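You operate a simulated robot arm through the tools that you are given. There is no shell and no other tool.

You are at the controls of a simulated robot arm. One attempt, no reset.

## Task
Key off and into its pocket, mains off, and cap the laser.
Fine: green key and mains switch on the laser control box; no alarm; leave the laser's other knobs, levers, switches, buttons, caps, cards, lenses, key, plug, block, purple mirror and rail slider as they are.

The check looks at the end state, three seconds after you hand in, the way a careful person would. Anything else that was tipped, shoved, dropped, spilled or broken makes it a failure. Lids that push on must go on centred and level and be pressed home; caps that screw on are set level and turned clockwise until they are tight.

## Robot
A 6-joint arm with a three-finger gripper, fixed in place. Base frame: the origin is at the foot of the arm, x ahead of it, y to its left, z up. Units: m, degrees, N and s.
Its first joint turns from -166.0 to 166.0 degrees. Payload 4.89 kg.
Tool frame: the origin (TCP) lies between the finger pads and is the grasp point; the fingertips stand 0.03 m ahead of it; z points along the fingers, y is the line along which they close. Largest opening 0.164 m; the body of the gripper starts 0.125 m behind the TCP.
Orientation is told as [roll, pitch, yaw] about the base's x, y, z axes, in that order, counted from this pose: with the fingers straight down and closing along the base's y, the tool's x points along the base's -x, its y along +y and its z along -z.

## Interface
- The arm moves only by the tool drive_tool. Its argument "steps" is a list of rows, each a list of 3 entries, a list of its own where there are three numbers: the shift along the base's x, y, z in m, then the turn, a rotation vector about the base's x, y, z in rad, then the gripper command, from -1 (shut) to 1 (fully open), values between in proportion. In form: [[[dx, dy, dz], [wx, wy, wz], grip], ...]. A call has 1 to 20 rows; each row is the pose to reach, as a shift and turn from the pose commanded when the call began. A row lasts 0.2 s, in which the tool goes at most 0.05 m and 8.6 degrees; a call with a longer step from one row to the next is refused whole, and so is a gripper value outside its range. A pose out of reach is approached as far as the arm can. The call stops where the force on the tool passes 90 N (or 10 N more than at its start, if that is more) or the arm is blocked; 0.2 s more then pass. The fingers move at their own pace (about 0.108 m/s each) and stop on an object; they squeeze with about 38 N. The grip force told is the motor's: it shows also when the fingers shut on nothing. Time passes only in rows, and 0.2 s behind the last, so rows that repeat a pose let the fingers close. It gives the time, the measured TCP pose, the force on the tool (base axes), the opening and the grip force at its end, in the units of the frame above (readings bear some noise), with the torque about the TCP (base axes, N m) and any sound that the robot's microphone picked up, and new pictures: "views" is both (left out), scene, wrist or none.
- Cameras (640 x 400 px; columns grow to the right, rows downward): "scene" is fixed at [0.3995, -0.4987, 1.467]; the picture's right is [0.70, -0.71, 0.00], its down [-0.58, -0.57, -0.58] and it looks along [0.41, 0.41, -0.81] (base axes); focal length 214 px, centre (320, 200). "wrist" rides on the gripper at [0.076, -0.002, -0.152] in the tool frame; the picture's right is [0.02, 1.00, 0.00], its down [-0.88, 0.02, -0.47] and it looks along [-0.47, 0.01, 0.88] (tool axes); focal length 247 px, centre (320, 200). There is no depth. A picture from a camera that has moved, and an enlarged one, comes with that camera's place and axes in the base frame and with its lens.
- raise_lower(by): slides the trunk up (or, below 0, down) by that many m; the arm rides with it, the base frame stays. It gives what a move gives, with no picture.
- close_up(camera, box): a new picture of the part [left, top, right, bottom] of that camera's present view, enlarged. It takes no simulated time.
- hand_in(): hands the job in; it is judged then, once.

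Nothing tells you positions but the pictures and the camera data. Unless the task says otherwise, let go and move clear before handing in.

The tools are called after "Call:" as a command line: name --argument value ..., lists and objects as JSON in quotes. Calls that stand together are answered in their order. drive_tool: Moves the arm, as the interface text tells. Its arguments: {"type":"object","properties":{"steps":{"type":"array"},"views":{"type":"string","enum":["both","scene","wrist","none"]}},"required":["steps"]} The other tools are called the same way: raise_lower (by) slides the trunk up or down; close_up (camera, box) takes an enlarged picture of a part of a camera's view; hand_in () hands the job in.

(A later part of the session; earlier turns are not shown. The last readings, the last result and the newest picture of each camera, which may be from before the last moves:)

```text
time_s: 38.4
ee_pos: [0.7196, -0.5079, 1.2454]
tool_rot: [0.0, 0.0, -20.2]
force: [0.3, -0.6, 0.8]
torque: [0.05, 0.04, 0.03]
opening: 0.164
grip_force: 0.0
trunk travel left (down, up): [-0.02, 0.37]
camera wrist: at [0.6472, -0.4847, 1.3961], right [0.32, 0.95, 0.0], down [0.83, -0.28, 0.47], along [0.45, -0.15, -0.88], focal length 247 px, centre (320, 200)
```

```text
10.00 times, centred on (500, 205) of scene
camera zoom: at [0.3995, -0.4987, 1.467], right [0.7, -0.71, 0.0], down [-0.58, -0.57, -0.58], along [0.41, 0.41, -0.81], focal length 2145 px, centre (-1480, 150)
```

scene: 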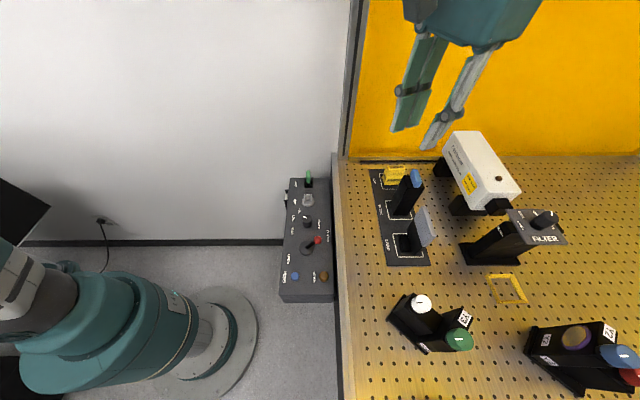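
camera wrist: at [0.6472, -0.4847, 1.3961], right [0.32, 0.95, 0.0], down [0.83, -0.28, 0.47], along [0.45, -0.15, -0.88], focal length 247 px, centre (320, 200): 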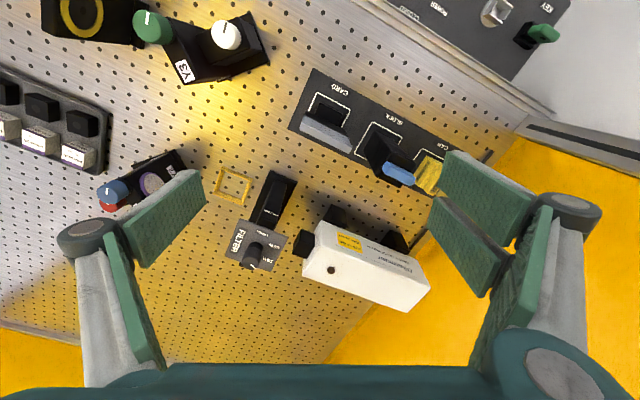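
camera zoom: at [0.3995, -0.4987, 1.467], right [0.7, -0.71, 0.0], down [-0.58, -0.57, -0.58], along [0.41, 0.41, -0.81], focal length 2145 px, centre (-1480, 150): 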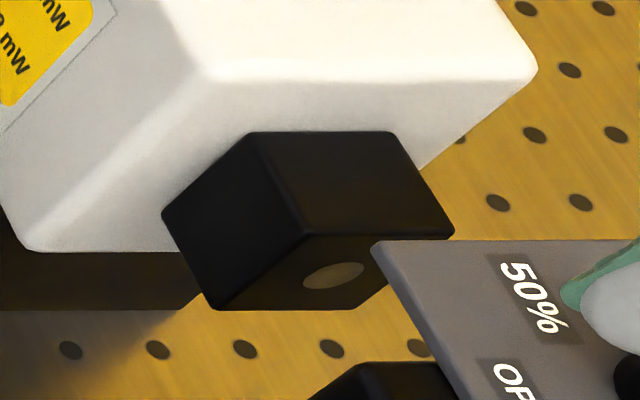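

Call:
close_up --camera "wrist" --box '[300, 222, 350, 266]'

Call:
close_up --camera "wrist" --box '[395, 130, 465, 210]'

Call:
close_up --camera "scene" --box '[375, 155, 430, 200]'

```text
9.09 times, centred on (325, 244) of wrist
camera zoom: at [0.6472, -0.4847, 1.3961], right [0.32, 0.95, 0.0], down [0.83, -0.28, 0.47], along [0.45, -0.15, -0.88], focal length 2245 px, centre (274, -200)
```

zoom: 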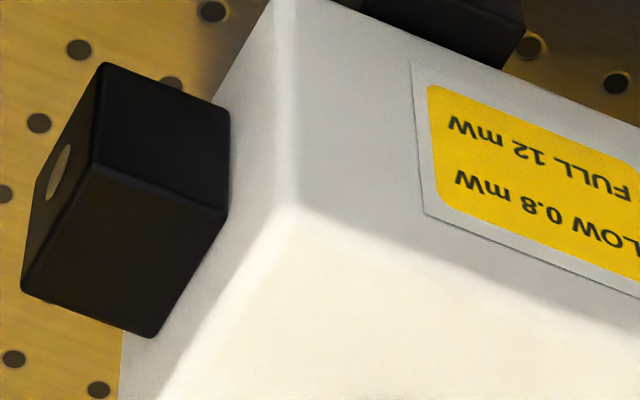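

```text
5.00 times, centred on (430, 170) of wrist
camera zoom: at [0.6472, -0.4847, 1.3961], right [0.32, 0.95, 0.0], down [0.83, -0.28, 0.47], along [0.45, -0.15, -0.88], focal length 1235 px, centre (-230, 350)
```

zoom: 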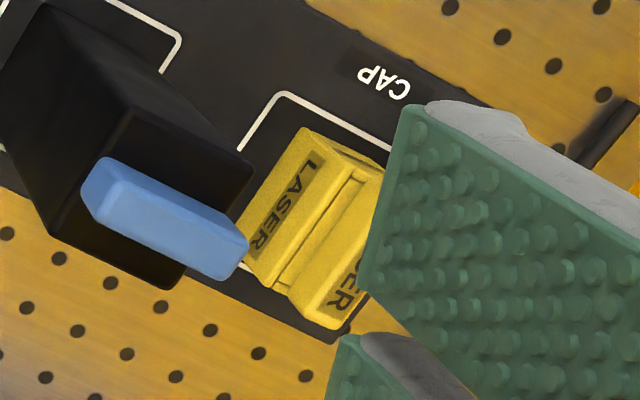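

```text
8.89 times, centred on (402, 178) of scene
camera zoom: at [0.3995, -0.4987, 1.467], right [0.7, -0.71, 0.0], down [-0.58, -0.57, -0.58], along [0.41, 0.41, -0.81], focal length 1906 px, centre (-413, 400)
```

zoom: 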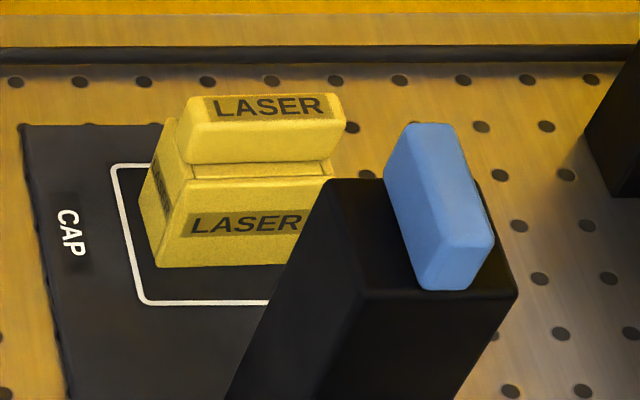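

The laser axis runs exactly along the table direction (-0.707, -0.707), the snout is about 35 mm square centred near (0.8975, -0.613, 1.034), and the filter sits close in front of it. I want a side view of the snout, filter gap and cap before choosing how to grip.

Call:
drive_tool --steps '[[[0.0, 0.035, 0], [0, 0, -0.145], 1], [[0.0, 0.07, 0], [0, 0, -0.29], 1], [[0.004, 0.105, 0], [0, 0, -0.436], 1], [[0.008, 0.135, 0], [0, 0, -0.436], 1], [[0.008, 0.135, 0], [0, 0, -0.436], 1]]' --views "none"

Call:
drive_tool --steps '[[[0, 0, -0.02], [-0.1, -0.1, 0], 1], [[0, 0, -0.04], [-0.2, -0.2, 0], 1], [[0, 0, -0.06], [-0.3, -0.3, 0], 1], [[0, 0, -0.08], [-0.4, -0.4, 0], 1], [[0, 0, -0.095], [-0.5, -0.5, 0], 1], [[0, 0, -0.095], [-0.5, -0.5, 0], 1]]' --views "both"

Call:
close_up --camera "wrist" --box '[150, 60, 490, 300]'

```text
time_s: 39.6
ee_pos: [0.7269, -0.3737, 1.246]
tool_rot: [0.0, 0.0, -45.2]
force: [-1.1, 0.1, 0.4]
torque: [0.03, -0.06, 0.03]
opening: 0.164
grip_force: 0.0
trunk travel left (down, up): [-0.02, 0.37]
```

```text
time_s: 41.0
ee_pos: [0.7272, -0.3741, 1.1517]
tool_rot: [0.0, -40.6, -45.0]
force: [0.0, -0.3, 0.3]
torque: [-0.01, -0.04, 0.02]
opening: 0.1638
grip_force: 0.1
trunk travel left (down, up): [-0.02, 0.37]
camera wrist: at [0.6151, -0.2649, 1.2157], right [0.7, 0.72, -0.01], down [0.27, -0.24, 0.93], along [0.67, -0.65, -0.36], focal length 247 px, centre (320, 200)
```

scene: 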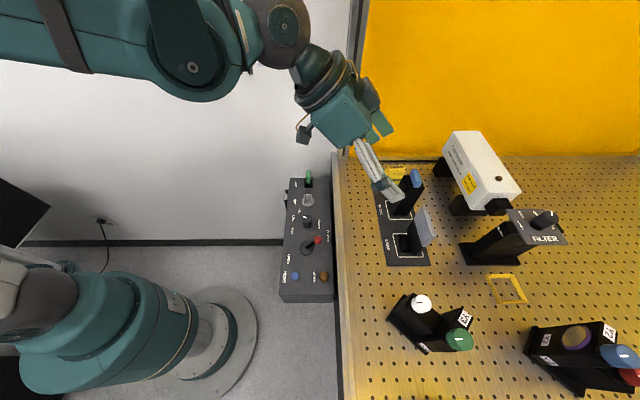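
wrist: 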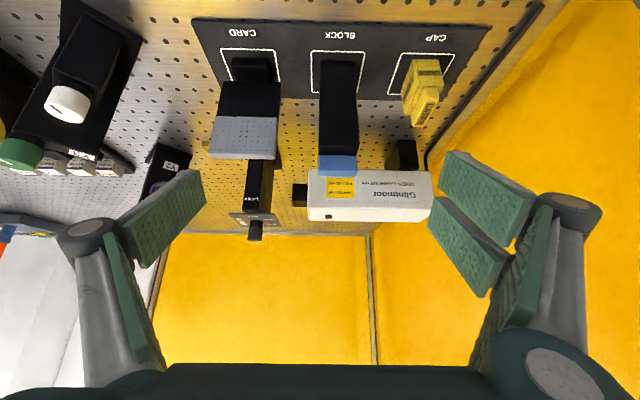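

```text
1.67 times, centred on (320, 180) of wrist
camera zoom: at [0.6151, -0.2649, 1.2157], right [0.7, 0.72, -0.01], down [0.27, -0.24, 0.93], along [0.67, -0.65, -0.36], focal length 412 px, centre (320, 233)
```

zoom: 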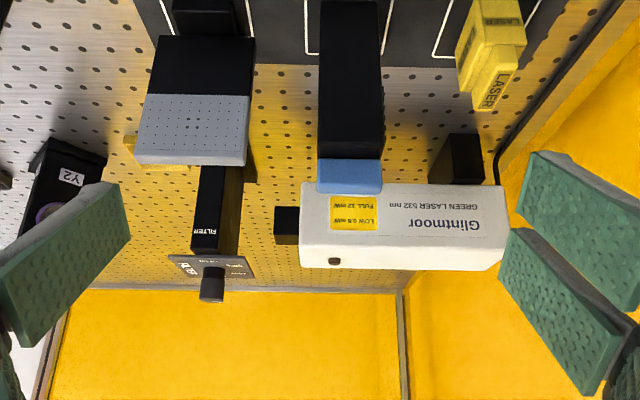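

Call:
close_up --camera "wrist" --box '[385, 30, 465, 135]'

Call:
close_up --camera "wrist" --box '[220, 140, 350, 260]'

Call:
close_up --camera "wrist" --box '[190, 30, 360, 200]'

```text
3.81 times, centred on (425, 82) of wrist
camera zoom: at [0.6151, -0.2649, 1.2157], right [0.7, 0.72, -0.01], down [0.27, -0.24, 0.93], along [0.67, -0.65, -0.36], focal length 941 px, centre (-80, 648)
```

zoom: 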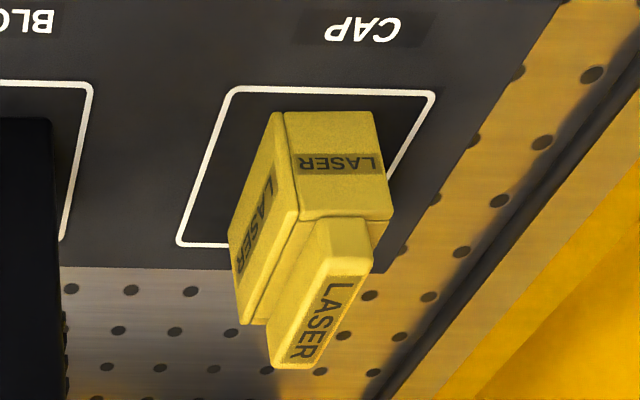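

```text
3.33 times, centred on (285, 200) of wrist
camera zoom: at [0.6151, -0.2649, 1.2157], right [0.7, 0.72, -0.01], down [0.27, -0.24, 0.93], along [0.67, -0.65, -0.36], focal length 823 px, centre (437, 200)
```

zoom: 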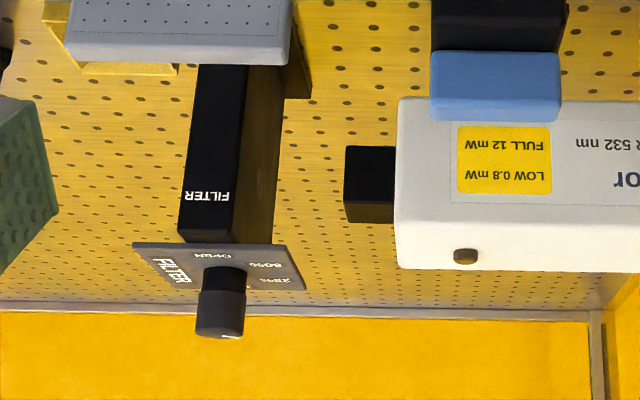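

```text
2.35 times, centred on (275, 115) of wrist
camera zoom: at [0.6151, -0.2649, 1.2157], right [0.7, 0.72, -0.01], down [0.27, -0.24, 0.93], along [0.67, -0.65, -0.36], focal length 581 px, centre (426, 400)
```

zoom: 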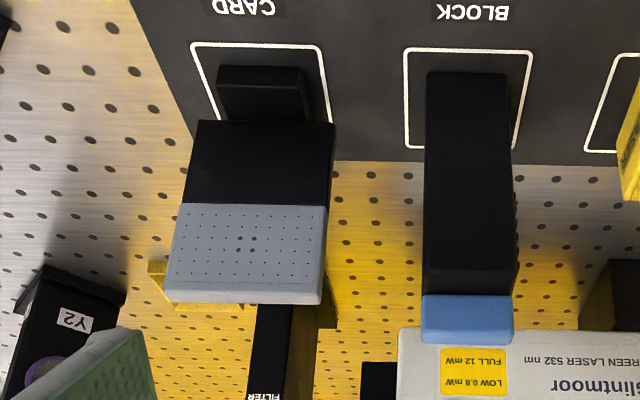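

The cap turns out to be a 51 x 51 mm box, 31 mm deep, standing with its open mouth sideways (towards the snout's direction) and a 15 mm thick handle on top. Before choosing the grip I'll test whether a straight-down tool reaches the snout, raising the trunk so this can be tried safely high up.

Call:
raise_lower --by 0.18

Call:
drive_tool --steps '[[[0, 0, 0], [0.1, 0.1, 0], 1], [[0, 0, 0], [0.2, 0.2, 0], 1], [[0, 0, 0], [0.3, 0.3, 0], 1], [[0, 0, 0], [0.4, 0.4, 0], 1], [[0, 0, 0], [0.5, 0.5, 0], 1], [[0, 0, 0], [0.5, 0.5, 0], 1]]' --views "none"

```text
time_s: 43.0
ee_pos: [0.7277, -0.375, 1.3306]
tool_rot: [-0.1, -40.5, -44.9]
force: [-0.5, 0.1, 0.3]
torque: [0.03, -0.01, 0.01]
opening: 0.1637
grip_force: 0.0
trunk travel left (down, up): [-0.2, 0.19]
```

```text
time_s: 44.4
ee_pos: [0.7277, -0.3764, 1.3308]
tool_rot: [0.0, 0.1, -45.0]
force: [0.7, -1.1, 0.0]
torque: [0.11, 0.13, 0.01]
opening: 0.164
grip_force: 0.0
trunk travel left (down, up): [-0.2, 0.19]
```

Call:
drive_tool --steps '[[[0.023, -0.035, -0.01], [0, 0, 0], 1], [[0.046, -0.07, -0.02], [0, 0, 0], 1], [[0.069, -0.105, -0.03], [0, 0, 0], 1], [[0.092, -0.14, -0.04], [0, 0, 0], 1], [[0.116, -0.175, -0.05], [0, 0, 0], 1], [[0.139, -0.21, -0.06], [0, 0, 0], 1], [[0.162, -0.244, -0.07], [0, 0, 0], 1], [[0.162, -0.244, -0.08], [0, 0, 0], 1]]' --views "both"

```text
time_s: 46.2
ee_pos: [0.8906, -0.6179, 1.2514]
tool_rot: [0.0, 0.1, -45.2]
force: [1.7, -1.0, -0.1]
torque: [0.13, 0.12, -0.02]
opening: 0.164
grip_force: 0.1
trunk travel left (down, up): [-0.2, 0.19]
camera wrist: at [0.8355, -0.5666, 1.4017], right [0.69, 0.72, 0.0], down [0.64, -0.61, 0.47], along [0.34, -0.33, -0.88], focal length 247 px, centre (320, 200)
```

scene: 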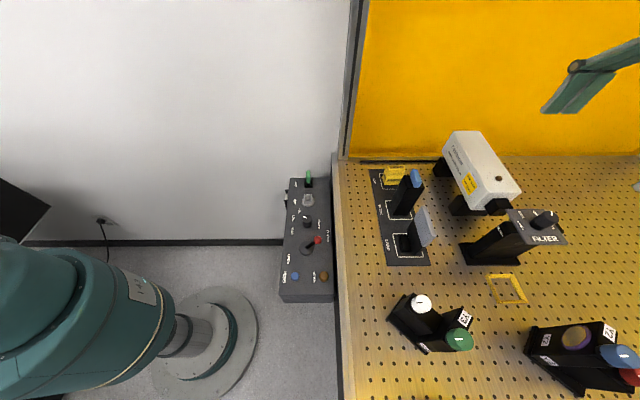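
wrist: 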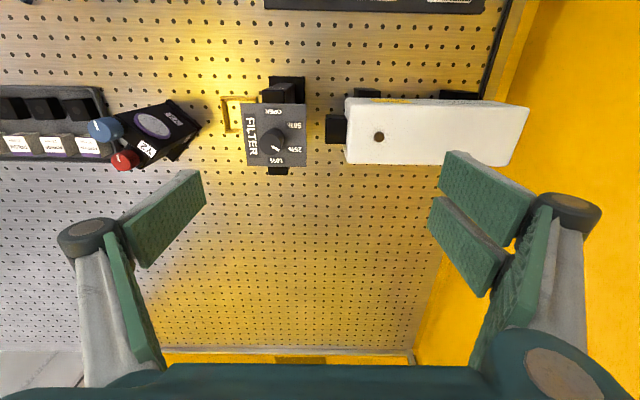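

A straight-down tool does reach the snout at this relative height. This is also a good plan view of the snout/filter gap, so I'll zoom in to measure it.

Call:
close_up --camera "wrist" --box '[240, 80, 360, 180]'

Call:
close_up --camera "wrist" --box '[290, 90, 370, 160]'

```text
4.00 times, centred on (300, 130) of wrist
camera zoom: at [0.8355, -0.5666, 1.4017], right [0.69, 0.72, 0.0], down [0.64, -0.61, 0.47], along [0.34, -0.33, -0.88], focal length 988 px, centre (400, 480)
```

zoom: 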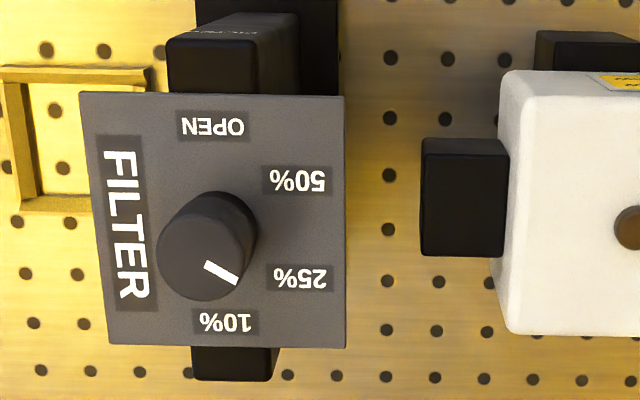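

```text
5.71 times, centred on (330, 125) of wrist
camera zoom: at [0.8355, -0.5666, 1.4017], right [0.69, 0.72, 0.0], down [0.64, -0.61, 0.47], along [0.34, -0.33, -0.88], focal length 1411 px, centre (263, 629)
```

zoom: 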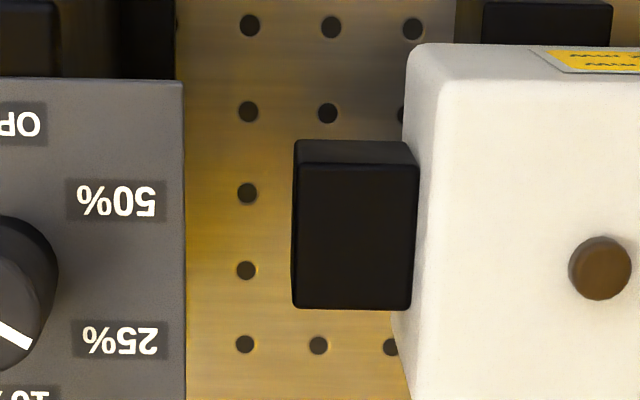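

Reach is fine, and the measurements show the fingers must fit between the filter plate's edge and the laser while gripping the cap on its two side faces. The gripper's drawn fingers look wider on one side than the stated 26 mm, so I'll go check the true finger width harmlessly at the table edge.

Call:
drive_tool --steps '[[[-0.018, 0.044, 0], [0, 0, 0], 0.5], [[-0.036, 0.088, 0], [0, 0, 0], 0], [[-0.053, 0.132, 0], [0, 0, 0], -0.39], [[-0.071, 0.176, 0], [0, 0, 0], -0.39], [[-0.089, 0.22, 0], [0, 0, 0], -0.39], [[-0.107, 0.264, 0], [0, 0, 0], -0.39], [[-0.124, 0.308, 0], [0, 0, 0], -0.39], [[-0.142, 0.352, 0], [0, 0, 0], -0.39], [[-0.155, 0.392, -0.02], [0, 0, 0], -0.39], [[-0.155, 0.392, -0.06], [0, 0, 0], -0.39], [[-0.155, 0.392, -0.1], [0, 0, 0], -0.39], [[-0.155, 0.392, -0.14], [0, 0, 0], -0.39], [[-0.155, 0.392, -0.18], [0, 0, 0], -0.39], [[-0.155, 0.392, -0.18], [0, 0, 0], -0.39]]' --views "both"

Call:
close_up --camera "wrist" --box '[220, 80, 420, 260]'

Call:
close_up --camera "scene" --box '[290, 120, 420, 230]'

```text
time_s: 49.2
ee_pos: [0.7372, -0.2251, 1.0709]
tool_rot: [0.0, 0.0, -45.0]
force: [0.0, -0.8, -0.5]
torque: [0.03, 0.04, -0.01]
opening: 0.05
grip_force: 0.1
trunk travel left (down, up): [-0.2, 0.19]
camera wrist: at [0.6821, -0.1725, 1.2207], right [0.69, 0.72, 0.0], down [0.64, -0.61, 0.47], along [0.34, -0.33, -0.88], focal length 247 px, centre (320, 200)
```

scene: 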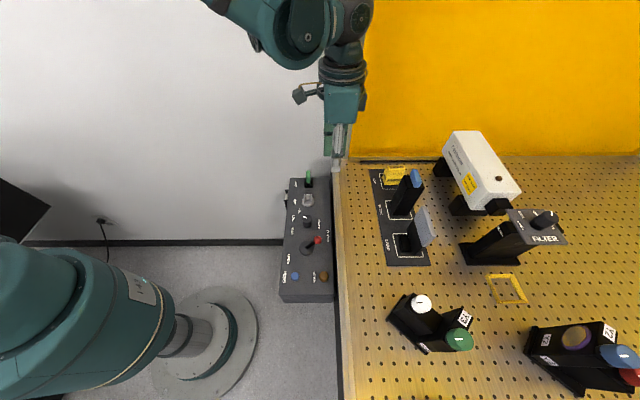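
wrist: 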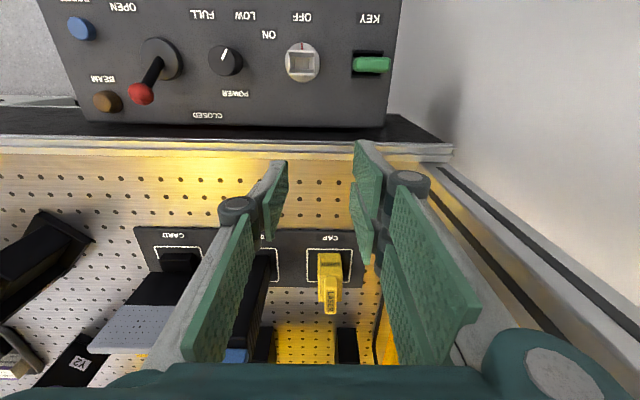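

```text
2.22 times, centred on (320, 170) of wrist
camera zoom: at [0.6821, -0.1725, 1.2207], right [0.69, 0.72, 0.0], down [0.64, -0.61, 0.47], along [0.34, -0.33, -0.88], focal length 549 px, centre (320, 267)
```

zoom: 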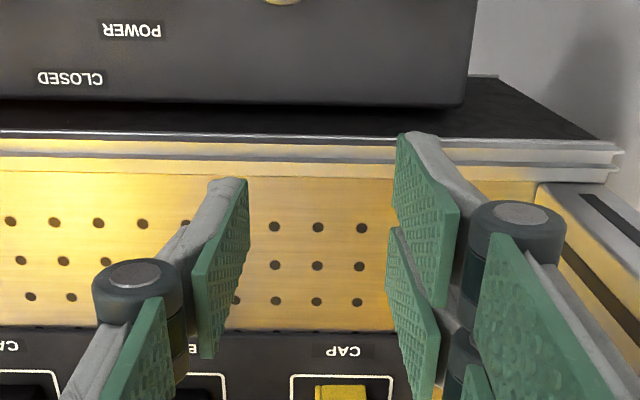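

```text
3.64 times, centred on (355, 175) of scene
camera zoom: at [0.3995, -0.4987, 1.467], right [0.7, -0.71, 0.0], down [-0.58, -0.57, -0.58], along [0.41, 0.41, -0.81], focal length 780 px, centre (193, 291)
```

zoom: 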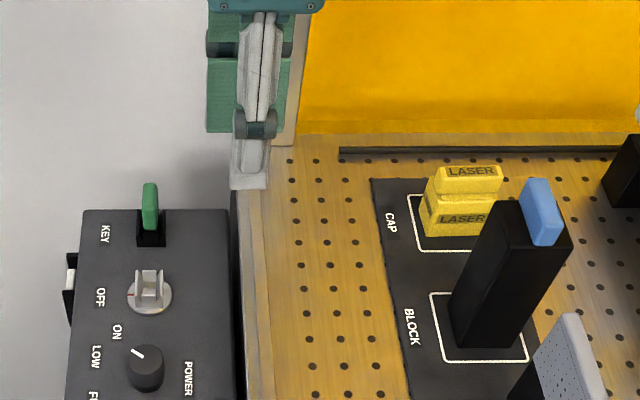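

Call:
drive_tool --steps '[[[-0.0342, -0.011, 0], [0, 0, 0], -0.39], [[-0.0342, -0.011, -0.04], [0, 0, 0], -0.39], [[-0.0342, -0.011, -0.08], [0, 0, 0], -0.39], [[-0.0342, -0.011, -0.115], [0, 0, 0], -0.39], [[-0.0342, -0.011, -0.115], [0, 0, 0], -0.39]]' --views "both"

Call:
close_up --camera "wrist" --box '[220, 80, 420, 260]'

Call:
close_up --camera "scene" --box '[290, 150, 360, 220]'

```text
time_s: 50.4
ee_pos: [0.7013, -0.2354, 0.9551]
tool_rot: [-0.1, -0.1, -45.1]
force: [0.3, 1.6, 6.2]
torque: [-0.15, -0.02, 0.02]
opening: 0.0604
grip_force: 0.1
trunk travel left (down, up): [-0.2, 0.19]
camera wrist: at [0.6469, -0.1841, 1.1061], right [0.69, 0.72, 0.0], down [0.64, -0.61, 0.47], along [0.34, -0.33, -0.88], focal length 247 px, centre (320, 200)
```

scene: 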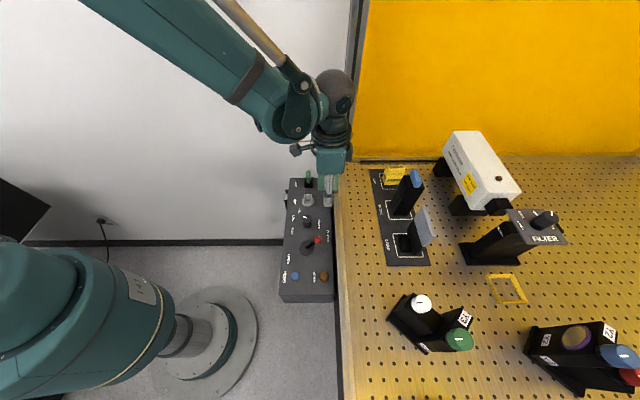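
wrist: 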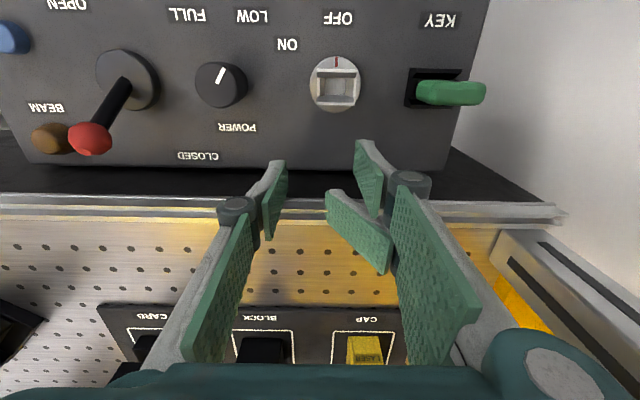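

```text
2.22 times, centred on (320, 170) of wrist
camera zoom: at [0.6469, -0.1841, 1.1061], right [0.69, 0.72, 0.0], down [0.64, -0.61, 0.47], along [0.34, -0.33, -0.88], focal length 549 px, centre (320, 267)
```

zoom: 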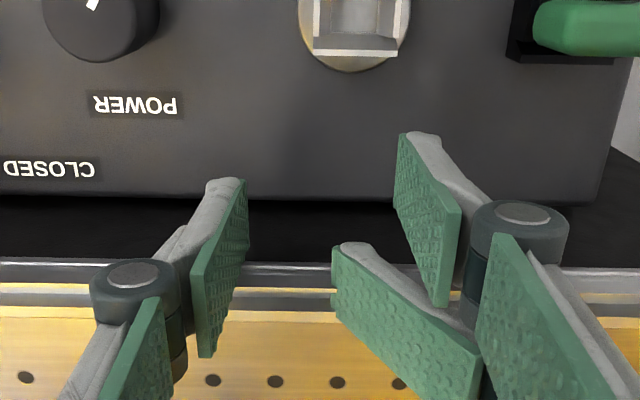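

```text
5.71 times, centred on (325, 185) of scene
camera zoom: at [0.3995, -0.4987, 1.467], right [0.7, -0.71, 0.0], down [-0.58, -0.57, -0.58], along [0.41, 0.41, -0.81], focal length 1226 px, centre (291, 286)
```

zoom: 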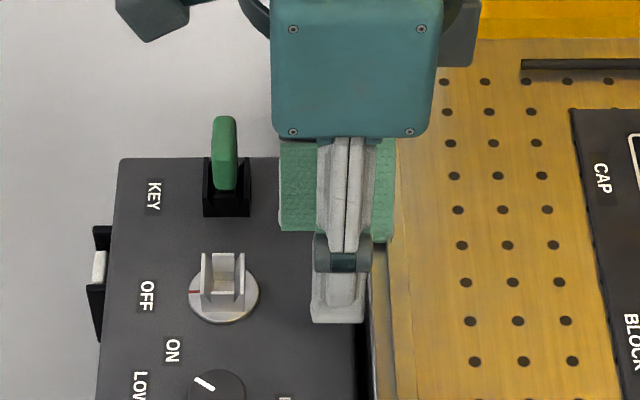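

The test shows the paired fingers on one side are real (one touched the table rail and flexed), so the hand is about 60 mm wide on that side. I'll lift off and test whether the tool can tilt back towards the robot above the cap, which would allow a better grip on the handle.

Call:
drive_tool --steps '[[[0, 0, 0.045], [0, 0, 0], -0.39], [[0, 0, 0.09], [0, 0, 0], -0.39], [[0, 0, 0.135], [0, 0, 0], -0.39], [[0, 0, 0.18], [0, 0, 0], -0.39], [[0.03, -0.017, 0.21], [0, 0, 0], -0.39], [[0.065, -0.034, 0.24], [0, 0, 0], -0.39], [[0.105, -0.055, 0.25], [0, 0, 0], -0.39], [[0.145, -0.078, 0.25], [0, 0, 0], -0.39], [[0.185, -0.1, 0.25], [0, 0, 0], -0.39], [[0.21, -0.116, 0.25], [0, 0, 0], -0.39], [[0.21, -0.116, 0.25], [0, 0, 0], -0.39]]' --views "both"

```text
time_s: 52.8
ee_pos: [0.9102, -0.3509, 1.2051]
tool_rot: [0.0, -0.1, -45.0]
force: [1.5, -0.5, -0.9]
torque: [0.06, 0.14, 0.01]
opening: 0.0499
grip_force: 0.1
trunk travel left (down, up): [-0.2, 0.19]
camera wrist: at [0.8549, -0.2989, 1.3562], right [0.69, 0.72, 0.0], down [0.64, -0.61, 0.47], along [0.34, -0.33, -0.88], focal length 247 px, centre (320, 200)
```

scene: 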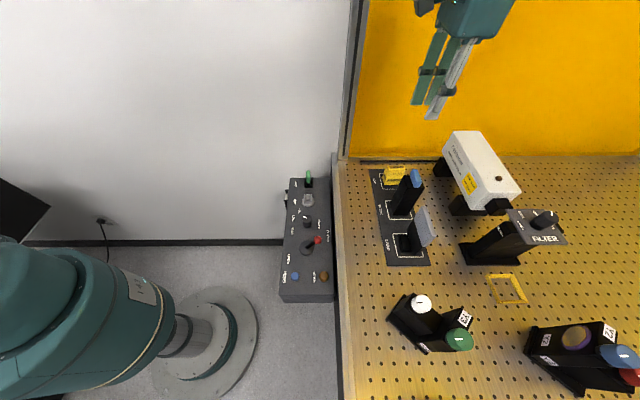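
wrist: 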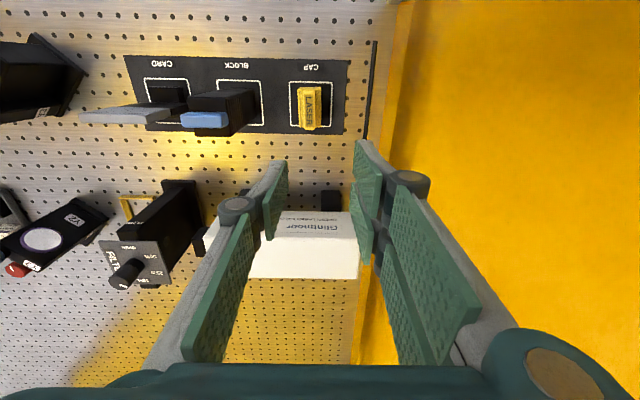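

Call:
close_up --camera "wrist" --box '[270, 60, 360, 150]'

Call:
drive_tool --steps '[[[0, 0, 0], [0.1, 0.1, 0], -0.39], [[0, 0, 0], [0.2, 0.2, 0], -0.39], [[0, 0, 0], [0.3, 0.3, 0], -0.39], [[0, 0, 0], [0.4, 0.4, 0], -0.39], [[0, 0, 0], [0.5, 0.5, 0], -0.39], [[0, 0, 0], [0.555, 0.555, 0], -0.39], [[0, 0, 0], [0.555, 0.555, 0], -0.39]]' --views "both"

```text
4.44 times, centred on (315, 105) of wrist
camera zoom: at [0.8549, -0.2989, 1.3562], right [0.69, 0.72, 0.0], down [0.64, -0.61, 0.47], along [0.34, -0.33, -0.88], focal length 1098 px, centre (342, 622)
```

zoom: 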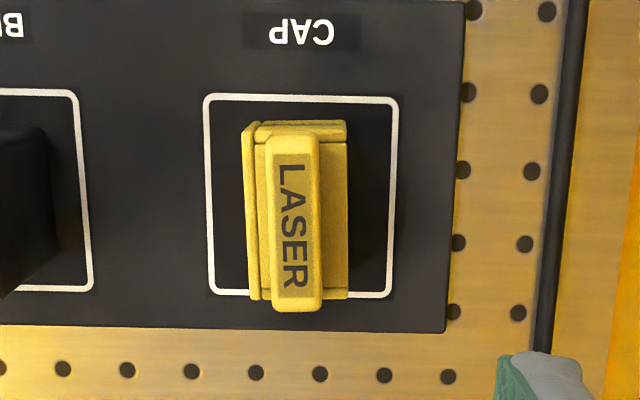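

```text
time_s: 54.4
ee_pos: [0.9101, -0.3516, 1.2072]
tool_rot: [0.0, 27.1, -44.9]
force: [0.4, 0.0, -0.3]
torque: [0.04, 0.07, 0.03]
opening: 0.05
grip_force: 0.1
out of reach, approached as far as the arm can: row 4, 5, 6, 7
trunk travel left (down, up): [-0.2, 0.19]
camera wrist: at [0.9097, -0.3547, 1.3752], right [0.69, 0.72, 0.01], down [0.72, -0.69, 0.02], along [0.02, -0.01, -1.0], focal length 247 px, centre (320, 200)
```

scene: 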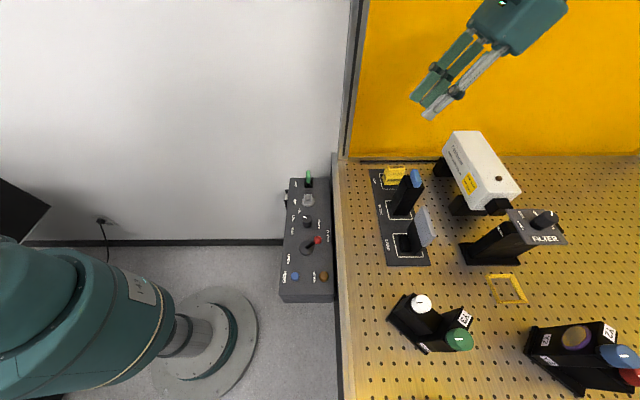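
wrist: 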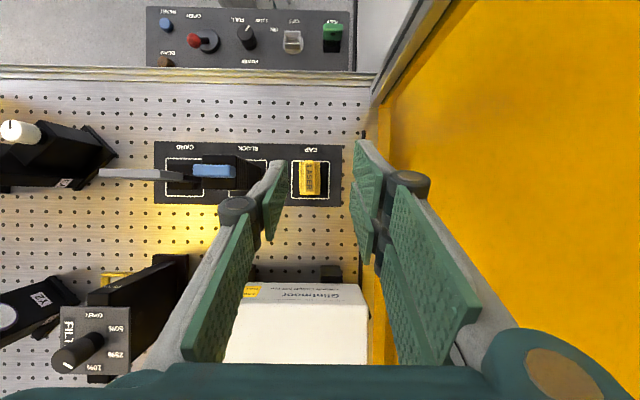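

Call:
close_up --camera "wrist" --box '[275, 140, 350, 215]'

Call:
close_up --camera "wrist" --box '[60, 230, 260, 390]'

```text
5.33 times, centred on (312, 178) of wrist
camera zoom: at [0.9097, -0.3547, 1.3752], right [0.69, 0.72, 0.01], down [0.72, -0.69, 0.02], along [0.02, -0.01, -1.0], focal length 1317 px, centre (360, 320)
```

zoom: 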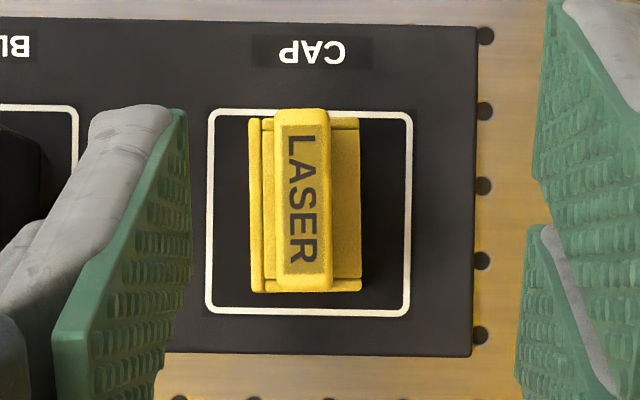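

```text
2.50 times, centred on (160, 310) of wrist
camera zoom: at [0.9097, -0.3547, 1.3752], right [0.69, 0.72, 0.01], down [0.72, -0.69, 0.02], along [0.02, -0.01, -1.0], focal length 617 px, centre (720, -75)
```

zoom: 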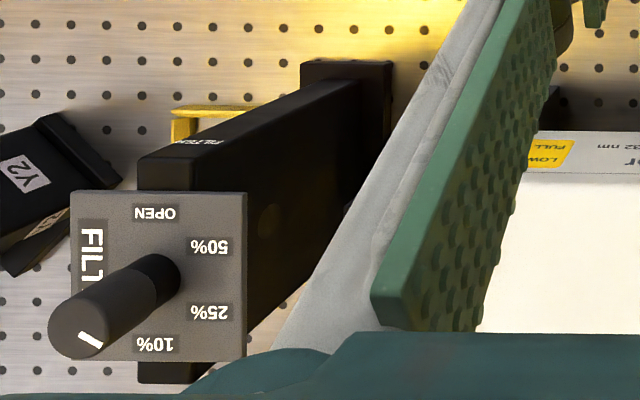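

Call:
close_up --camera "wrist" --box '[270, 0, 360, 70]'

Call:
close_up --camera "wrist" --box '[300, 80, 370, 150]'

```text
5.71 times, centred on (315, 35) of wrist
camera zoom: at [0.9097, -0.3547, 1.3752], right [0.69, 0.72, 0.01], down [0.72, -0.69, 0.02], along [0.02, -0.01, -1.0], focal length 1411 px, centre (349, 1143)
```

zoom: 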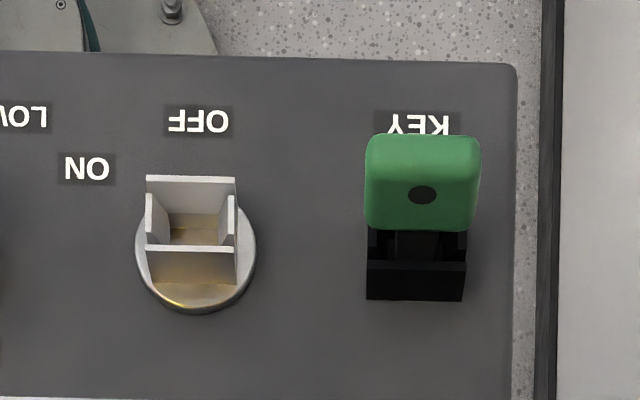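

```text
5.71 times, centred on (335, 115) of wrist
camera zoom: at [0.9097, -0.3547, 1.3752], right [0.69, 0.72, 0.01], down [0.72, -0.69, 0.02], along [0.02, -0.01, -1.0], focal length 1411 px, centre (234, 686)
```

zoom: 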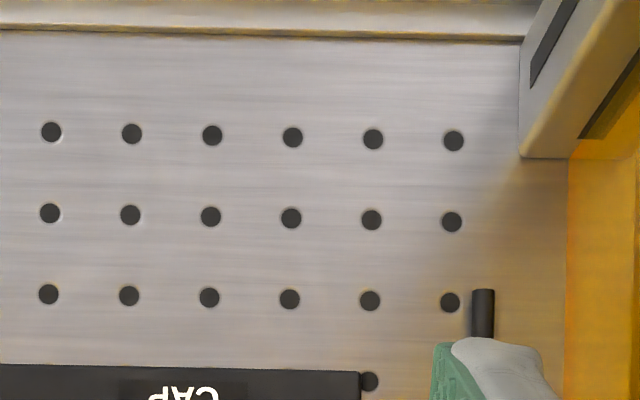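

Tilting back is limited to about 27° here. I'll check whether a lower arm height (relative to the trunk) allows more.

Call:
drive_tool --steps '[[[0, 0, -0.04], [0, 0, 0], -0.39], [[0, 0, -0.08], [0, 0, 0], -0.39], [[0, 0, -0.1], [0, 0, 0], -0.39], [[0, 0, -0.1], [0, 0, 0], -0.39]]' --views "none"

```text
time_s: 55.4
ee_pos: [0.9106, -0.3535, 1.1048]
tool_rot: [0.0, 27.0, -44.9]
force: [-0.7, -0.5, -0.1]
torque: [0.04, 0.07, 0.0]
opening: 0.0502
grip_force: 0.0
trunk travel left (down, up): [-0.2, 0.19]
```

Call:
drive_tool --steps '[[[0, 0, 0], [0.08, 0.08, 0], -0.39], [[0, 0, 0], [0.16, 0.16, 0], -0.39], [[0, 0, 0], [0.24, 0.24, 0], -0.39], [[0, 0, 0], [0.24, 0.24, 0], -0.39]]' --views "none"

```text
time_s: 56.4
ee_pos: [0.9102, -0.3536, 1.1052]
tool_rot: [0.0, 27.0, -45.0]
force: [0.1, -0.8, -0.3]
torque: [-0.03, 0.03, -0.01]
opening: 0.0499
grip_force: 0.0
out of reach, approached as far as the arm can: row 1, 2, 3, 4
trunk travel left (down, up): [-0.2, 0.19]
```

Call:
drive_tool --steps '[[[-0.02, 0.02, 0.04], [0, 0, 0], -0.39], [[-0.04, 0.0, 0.06], [0, 0, 0], 0.3], [[-0.06, -0.04, 0.06], [0, 0, 0], 1], [[-0.08, -0.075, 0.06], [0, 0, 0], 1], [[-0.08, -0.075, 0.06], [0, 0, 0], 1]]' --views "both"

Call:
close_up --camera "wrist" --box '[180, 110, 420, 260]'

```text
time_s: 57.6
ee_pos: [0.8287, -0.4264, 1.1659]
tool_rot: [0.2, 26.3, -45.1]
force: [0.4, -1.4, -1.4]
torque: [0.17, 0.02, -0.06]
opening: 0.1642
grip_force: 0.1
trunk travel left (down, up): [-0.2, 0.19]
camera wrist: at [0.826, -0.429, 1.3347], right [0.7, 0.72, 0.01], down [0.72, -0.7, 0.04], along [0.03, -0.02, -1.0], focal length 247 px, centre (320, 200)
```

scene: 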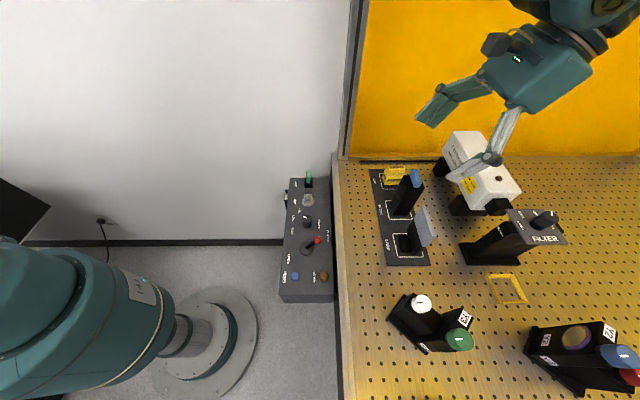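
wrist: 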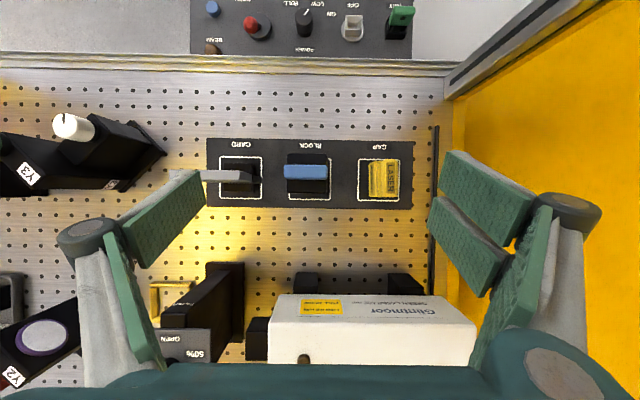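

```text
2.67 times, centred on (300, 185) of wrist
camera zoom: at [0.826, -0.429, 1.3347], right [0.7, 0.72, 0.01], down [0.72, -0.7, 0.04], along [0.03, -0.02, -1.0], focal length 659 px, centre (373, 240)
```

zoom: 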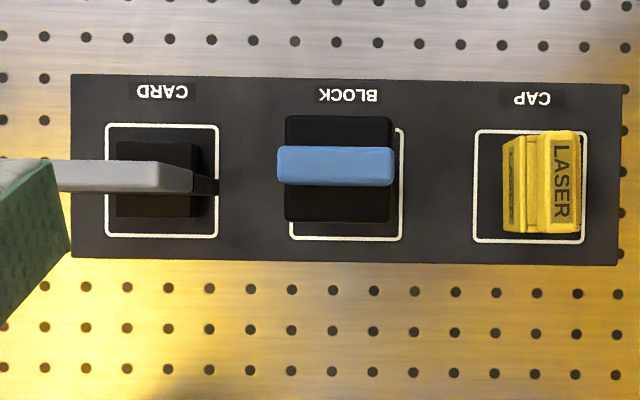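

Call:
close_up --camera "scene" --box '[400, 60, 540, 200]'

Call:
close_up --camera "wrist" --box '[40, 150, 220, 370]'

Call:
close_up --camera "wrist" --box '[150, 240, 330, 370]'

```text
2.86 times, centred on (470, 130) of scene
camera zoom: at [0.3995, -0.4987, 1.467], right [0.7, -0.71, 0.0], down [-0.58, -0.57, -0.58], along [0.41, 0.41, -0.81], focal length 613 px, centre (-109, 400)
```

zoom: 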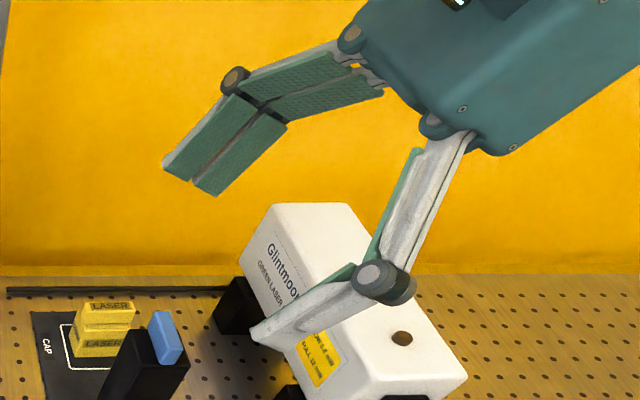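

```text
1.82 times, centred on (130, 260) of wrist
camera zoom: at [0.826, -0.429, 1.3347], right [0.7, 0.72, 0.01], down [0.72, -0.7, 0.04], along [0.03, -0.02, -1.0], focal length 449 px, centre (666, 91)
```

zoom: 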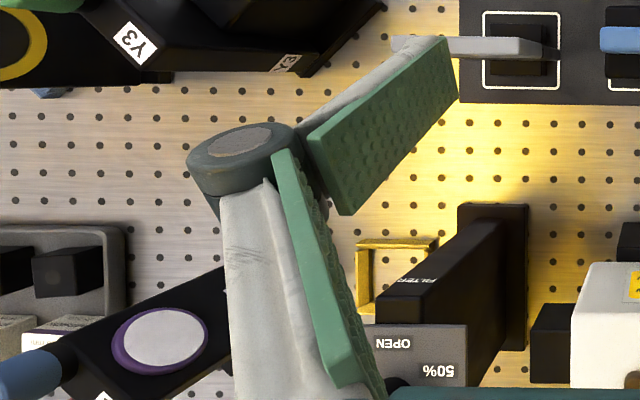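

```text
3.08 times, centred on (240, 305) of wrist
camera zoom: at [0.826, -0.429, 1.3347], right [0.7, 0.72, 0.01], down [0.72, -0.7, 0.04], along [0.03, -0.02, -1.0], focal length 760 px, centre (566, -123)
```

zoom: 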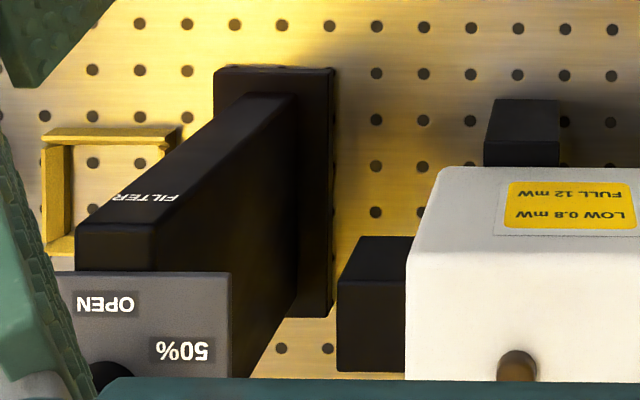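

I now have a plan: first pick the cap by its handle to inspect its open side, then regrip for insertion. I'll straighten the tool, raise it, and lower the trunk again.

Call:
drive_tool --steps '[[[0.0, 0.01, 0.04], [-0.1, -0.1, 0], 1], [[0.01, 0.03, 0.08], [-0.2, -0.2, 0], 1], [[0.02, 0.045, 0.12], [-0.3, -0.3, 0], 1], [[0.035, 0.06, 0.15], [-0.327, -0.327, 0], 0.5], [[0.05, 0.08, 0.17], [-0.327, -0.327, 0], 0], [[0.05, 0.08, 0.18], [-0.327, -0.327, 0], -0.39], [[0.05, 0.08, 0.18], [-0.327, -0.327, 0], -0.39]]' --views "none"

Call:
raise_lower --by -0.18

```text
time_s: 59.2
ee_pos: [0.8812, -0.3473, 1.3454]
tool_rot: [-0.1, 0.5, -45.0]
force: [0.1, 0.5, -0.1]
torque: [-0.04, 0.03, 0.02]
opening: 0.0502
grip_force: 0.0
trunk travel left (down, up): [-0.2, 0.19]
```

```text
time_s: 61.2
ee_pos: [0.8805, -0.348, 1.166]
tool_rot: [0.0, 0.5, -44.9]
force: [-0.2, 0.4, 1.2]
torque: [-0.01, 0.03, -0.01]
opening: 0.05
grip_force: 0.1
trunk travel left (down, up): [-0.02, 0.37]
```

Call:
drive_tool --steps '[[[0, 0, -0.04], [-0.006, -0.006, 0], -0.39], [[0, 0, -0.08], [-0.006, -0.006, 0], -0.39], [[0, 0, -0.08], [-0.006, -0.006, 0], -0.39]]' --views "both"

Call:
close_up --camera "wrist" --box '[250, 90, 400, 230]'

Call:
close_up --camera "scene" --box '[370, 110, 440, 190]'

```text
time_s: 62.0
ee_pos: [0.8808, -0.3488, 1.0848]
tool_rot: [0.1, 0.0, -45.0]
force: [-0.2, 0.3, 0.2]
torque: [-0.03, -0.02, 0.01]
opening: 0.0498
grip_force: 0.1
trunk travel left (down, up): [-0.02, 0.37]
camera wrist: at [0.8258, -0.2963, 1.235], right [0.69, 0.72, 0.0], down [0.64, -0.61, 0.47], along [0.34, -0.33, -0.88], focal length 247 px, centre (320, 200)
```

scene: 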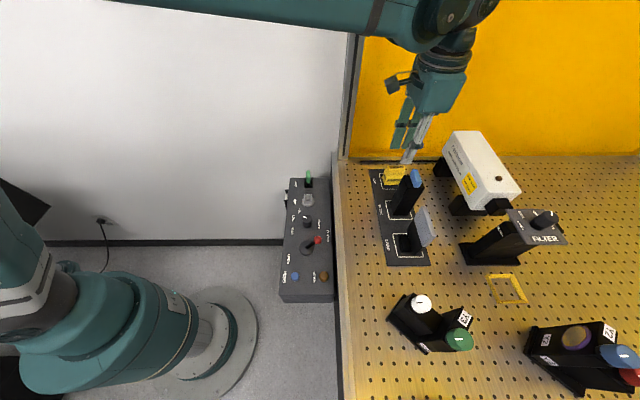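
wrist: 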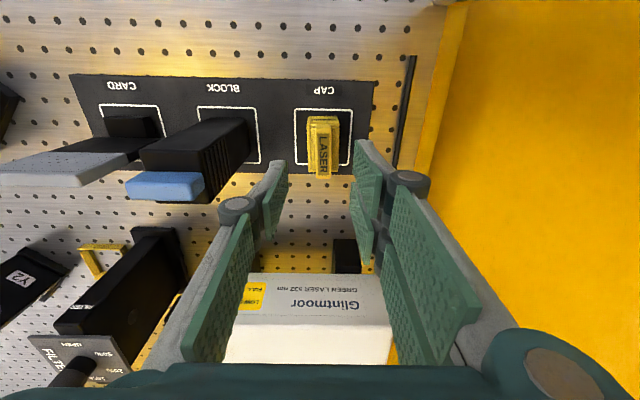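

```text
2.86 times, centred on (325, 160) of wrist
camera zoom: at [0.8258, -0.2963, 1.235], right [0.69, 0.72, 0.0], down [0.64, -0.61, 0.47], along [0.34, -0.33, -0.88], focal length 706 px, centre (306, 314)
```

zoom: 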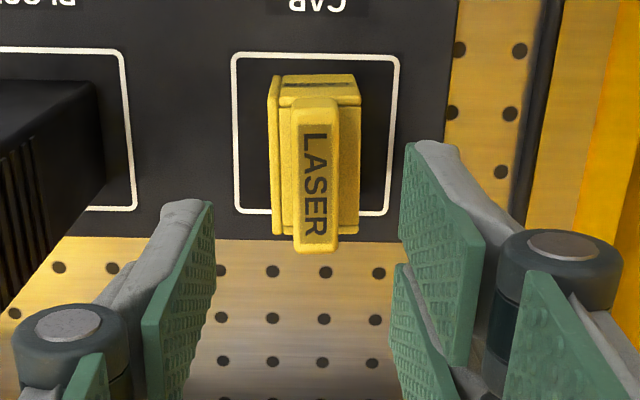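

```text
5.00 times, centred on (405, 150) of scene
camera zoom: at [0.3995, -0.4987, 1.467], right [0.7, -0.71, 0.0], down [-0.58, -0.57, -0.58], along [0.41, 0.41, -0.81], focal length 1072 px, centre (-105, 450)
```

zoom: 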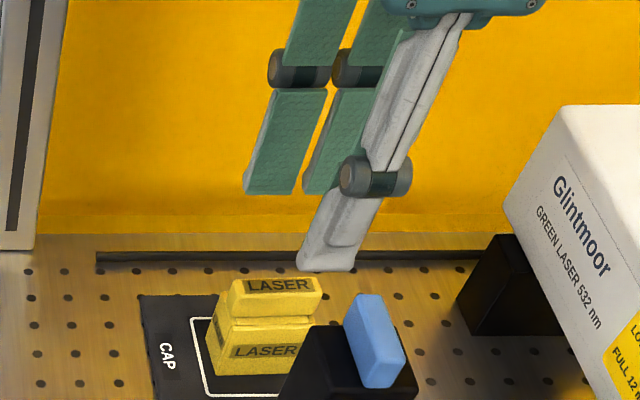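

The cap's handle is centred under the fingers to within a few millimetres. I'll lower onto the handle and close.

Call:
drive_tool --steps '[[[0.0006, 0.0034, -0.02], [0, 0, 0], -0.39], [[0.0006, 0.0034, -0.04], [0, 0, 0], -0.39], [[0.0006, 0.0034, -0.054], [0, 0, 0], -0.39], [[0.0006, 0.0034, -0.06], [0, 0, 0], -0.39], [[0.0006, 0.0034, -0.06], [0, 0, 0], -0.39]]' --views "both"

Call:
close_up --camera "wrist" --box '[250, 90, 400, 230]'

Call:
close_up --camera "scene" --box '[370, 130, 440, 200]'

```text
time_s: 63.2
ee_pos: [0.8817, -0.3439, 1.025]
tool_rot: [0.1, -0.1, -45.0]
force: [-0.1, -0.5, 0.3]
torque: [-0.03, 0.02, 0.03]
opening: 0.05
grip_force: 0.1
trunk travel left (down, up): [-0.02, 0.37]
camera wrist: at [0.8256, -0.2923, 1.1753], right [0.69, 0.72, 0.0], down [0.64, -0.61, 0.47], along [0.34, -0.33, -0.88], focal length 247 px, centre (320, 200)
```

scene: 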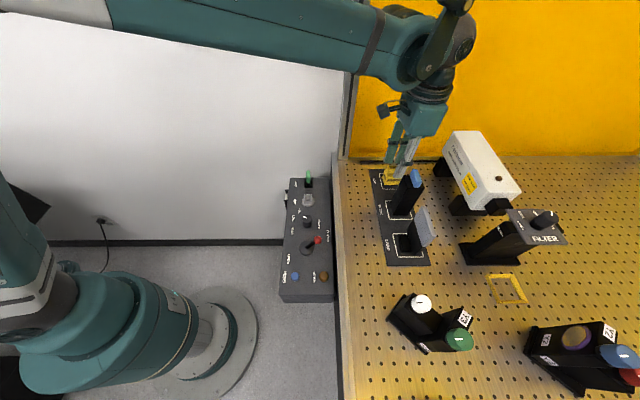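
wrist: 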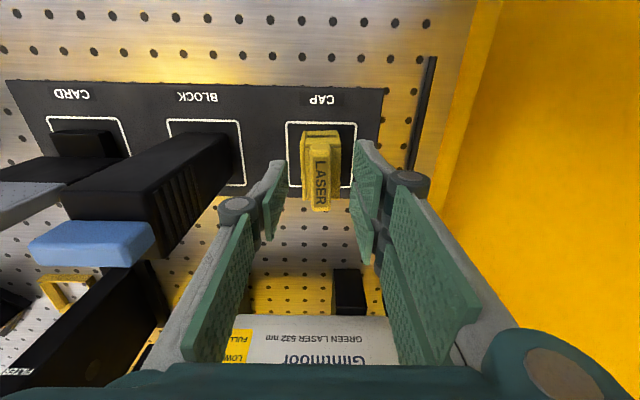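

```text
2.86 times, centred on (325, 160) of wrist
camera zoom: at [0.8256, -0.2923, 1.1753], right [0.69, 0.72, 0.0], down [0.64, -0.61, 0.47], along [0.34, -0.33, -0.88], focal length 706 px, centre (306, 314)
```

zoom: 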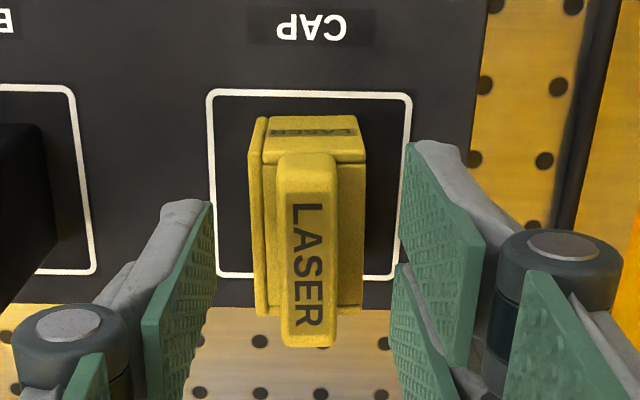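

```text
5.71 times, centred on (405, 165) of scene
camera zoom: at [0.3995, -0.4987, 1.467], right [0.7, -0.71, 0.0], down [-0.58, -0.57, -0.58], along [0.41, 0.41, -0.81], focal length 1226 px, centre (-166, 400)
```

zoom: 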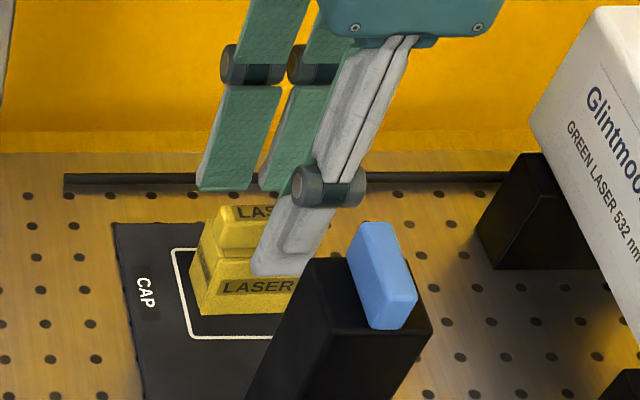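

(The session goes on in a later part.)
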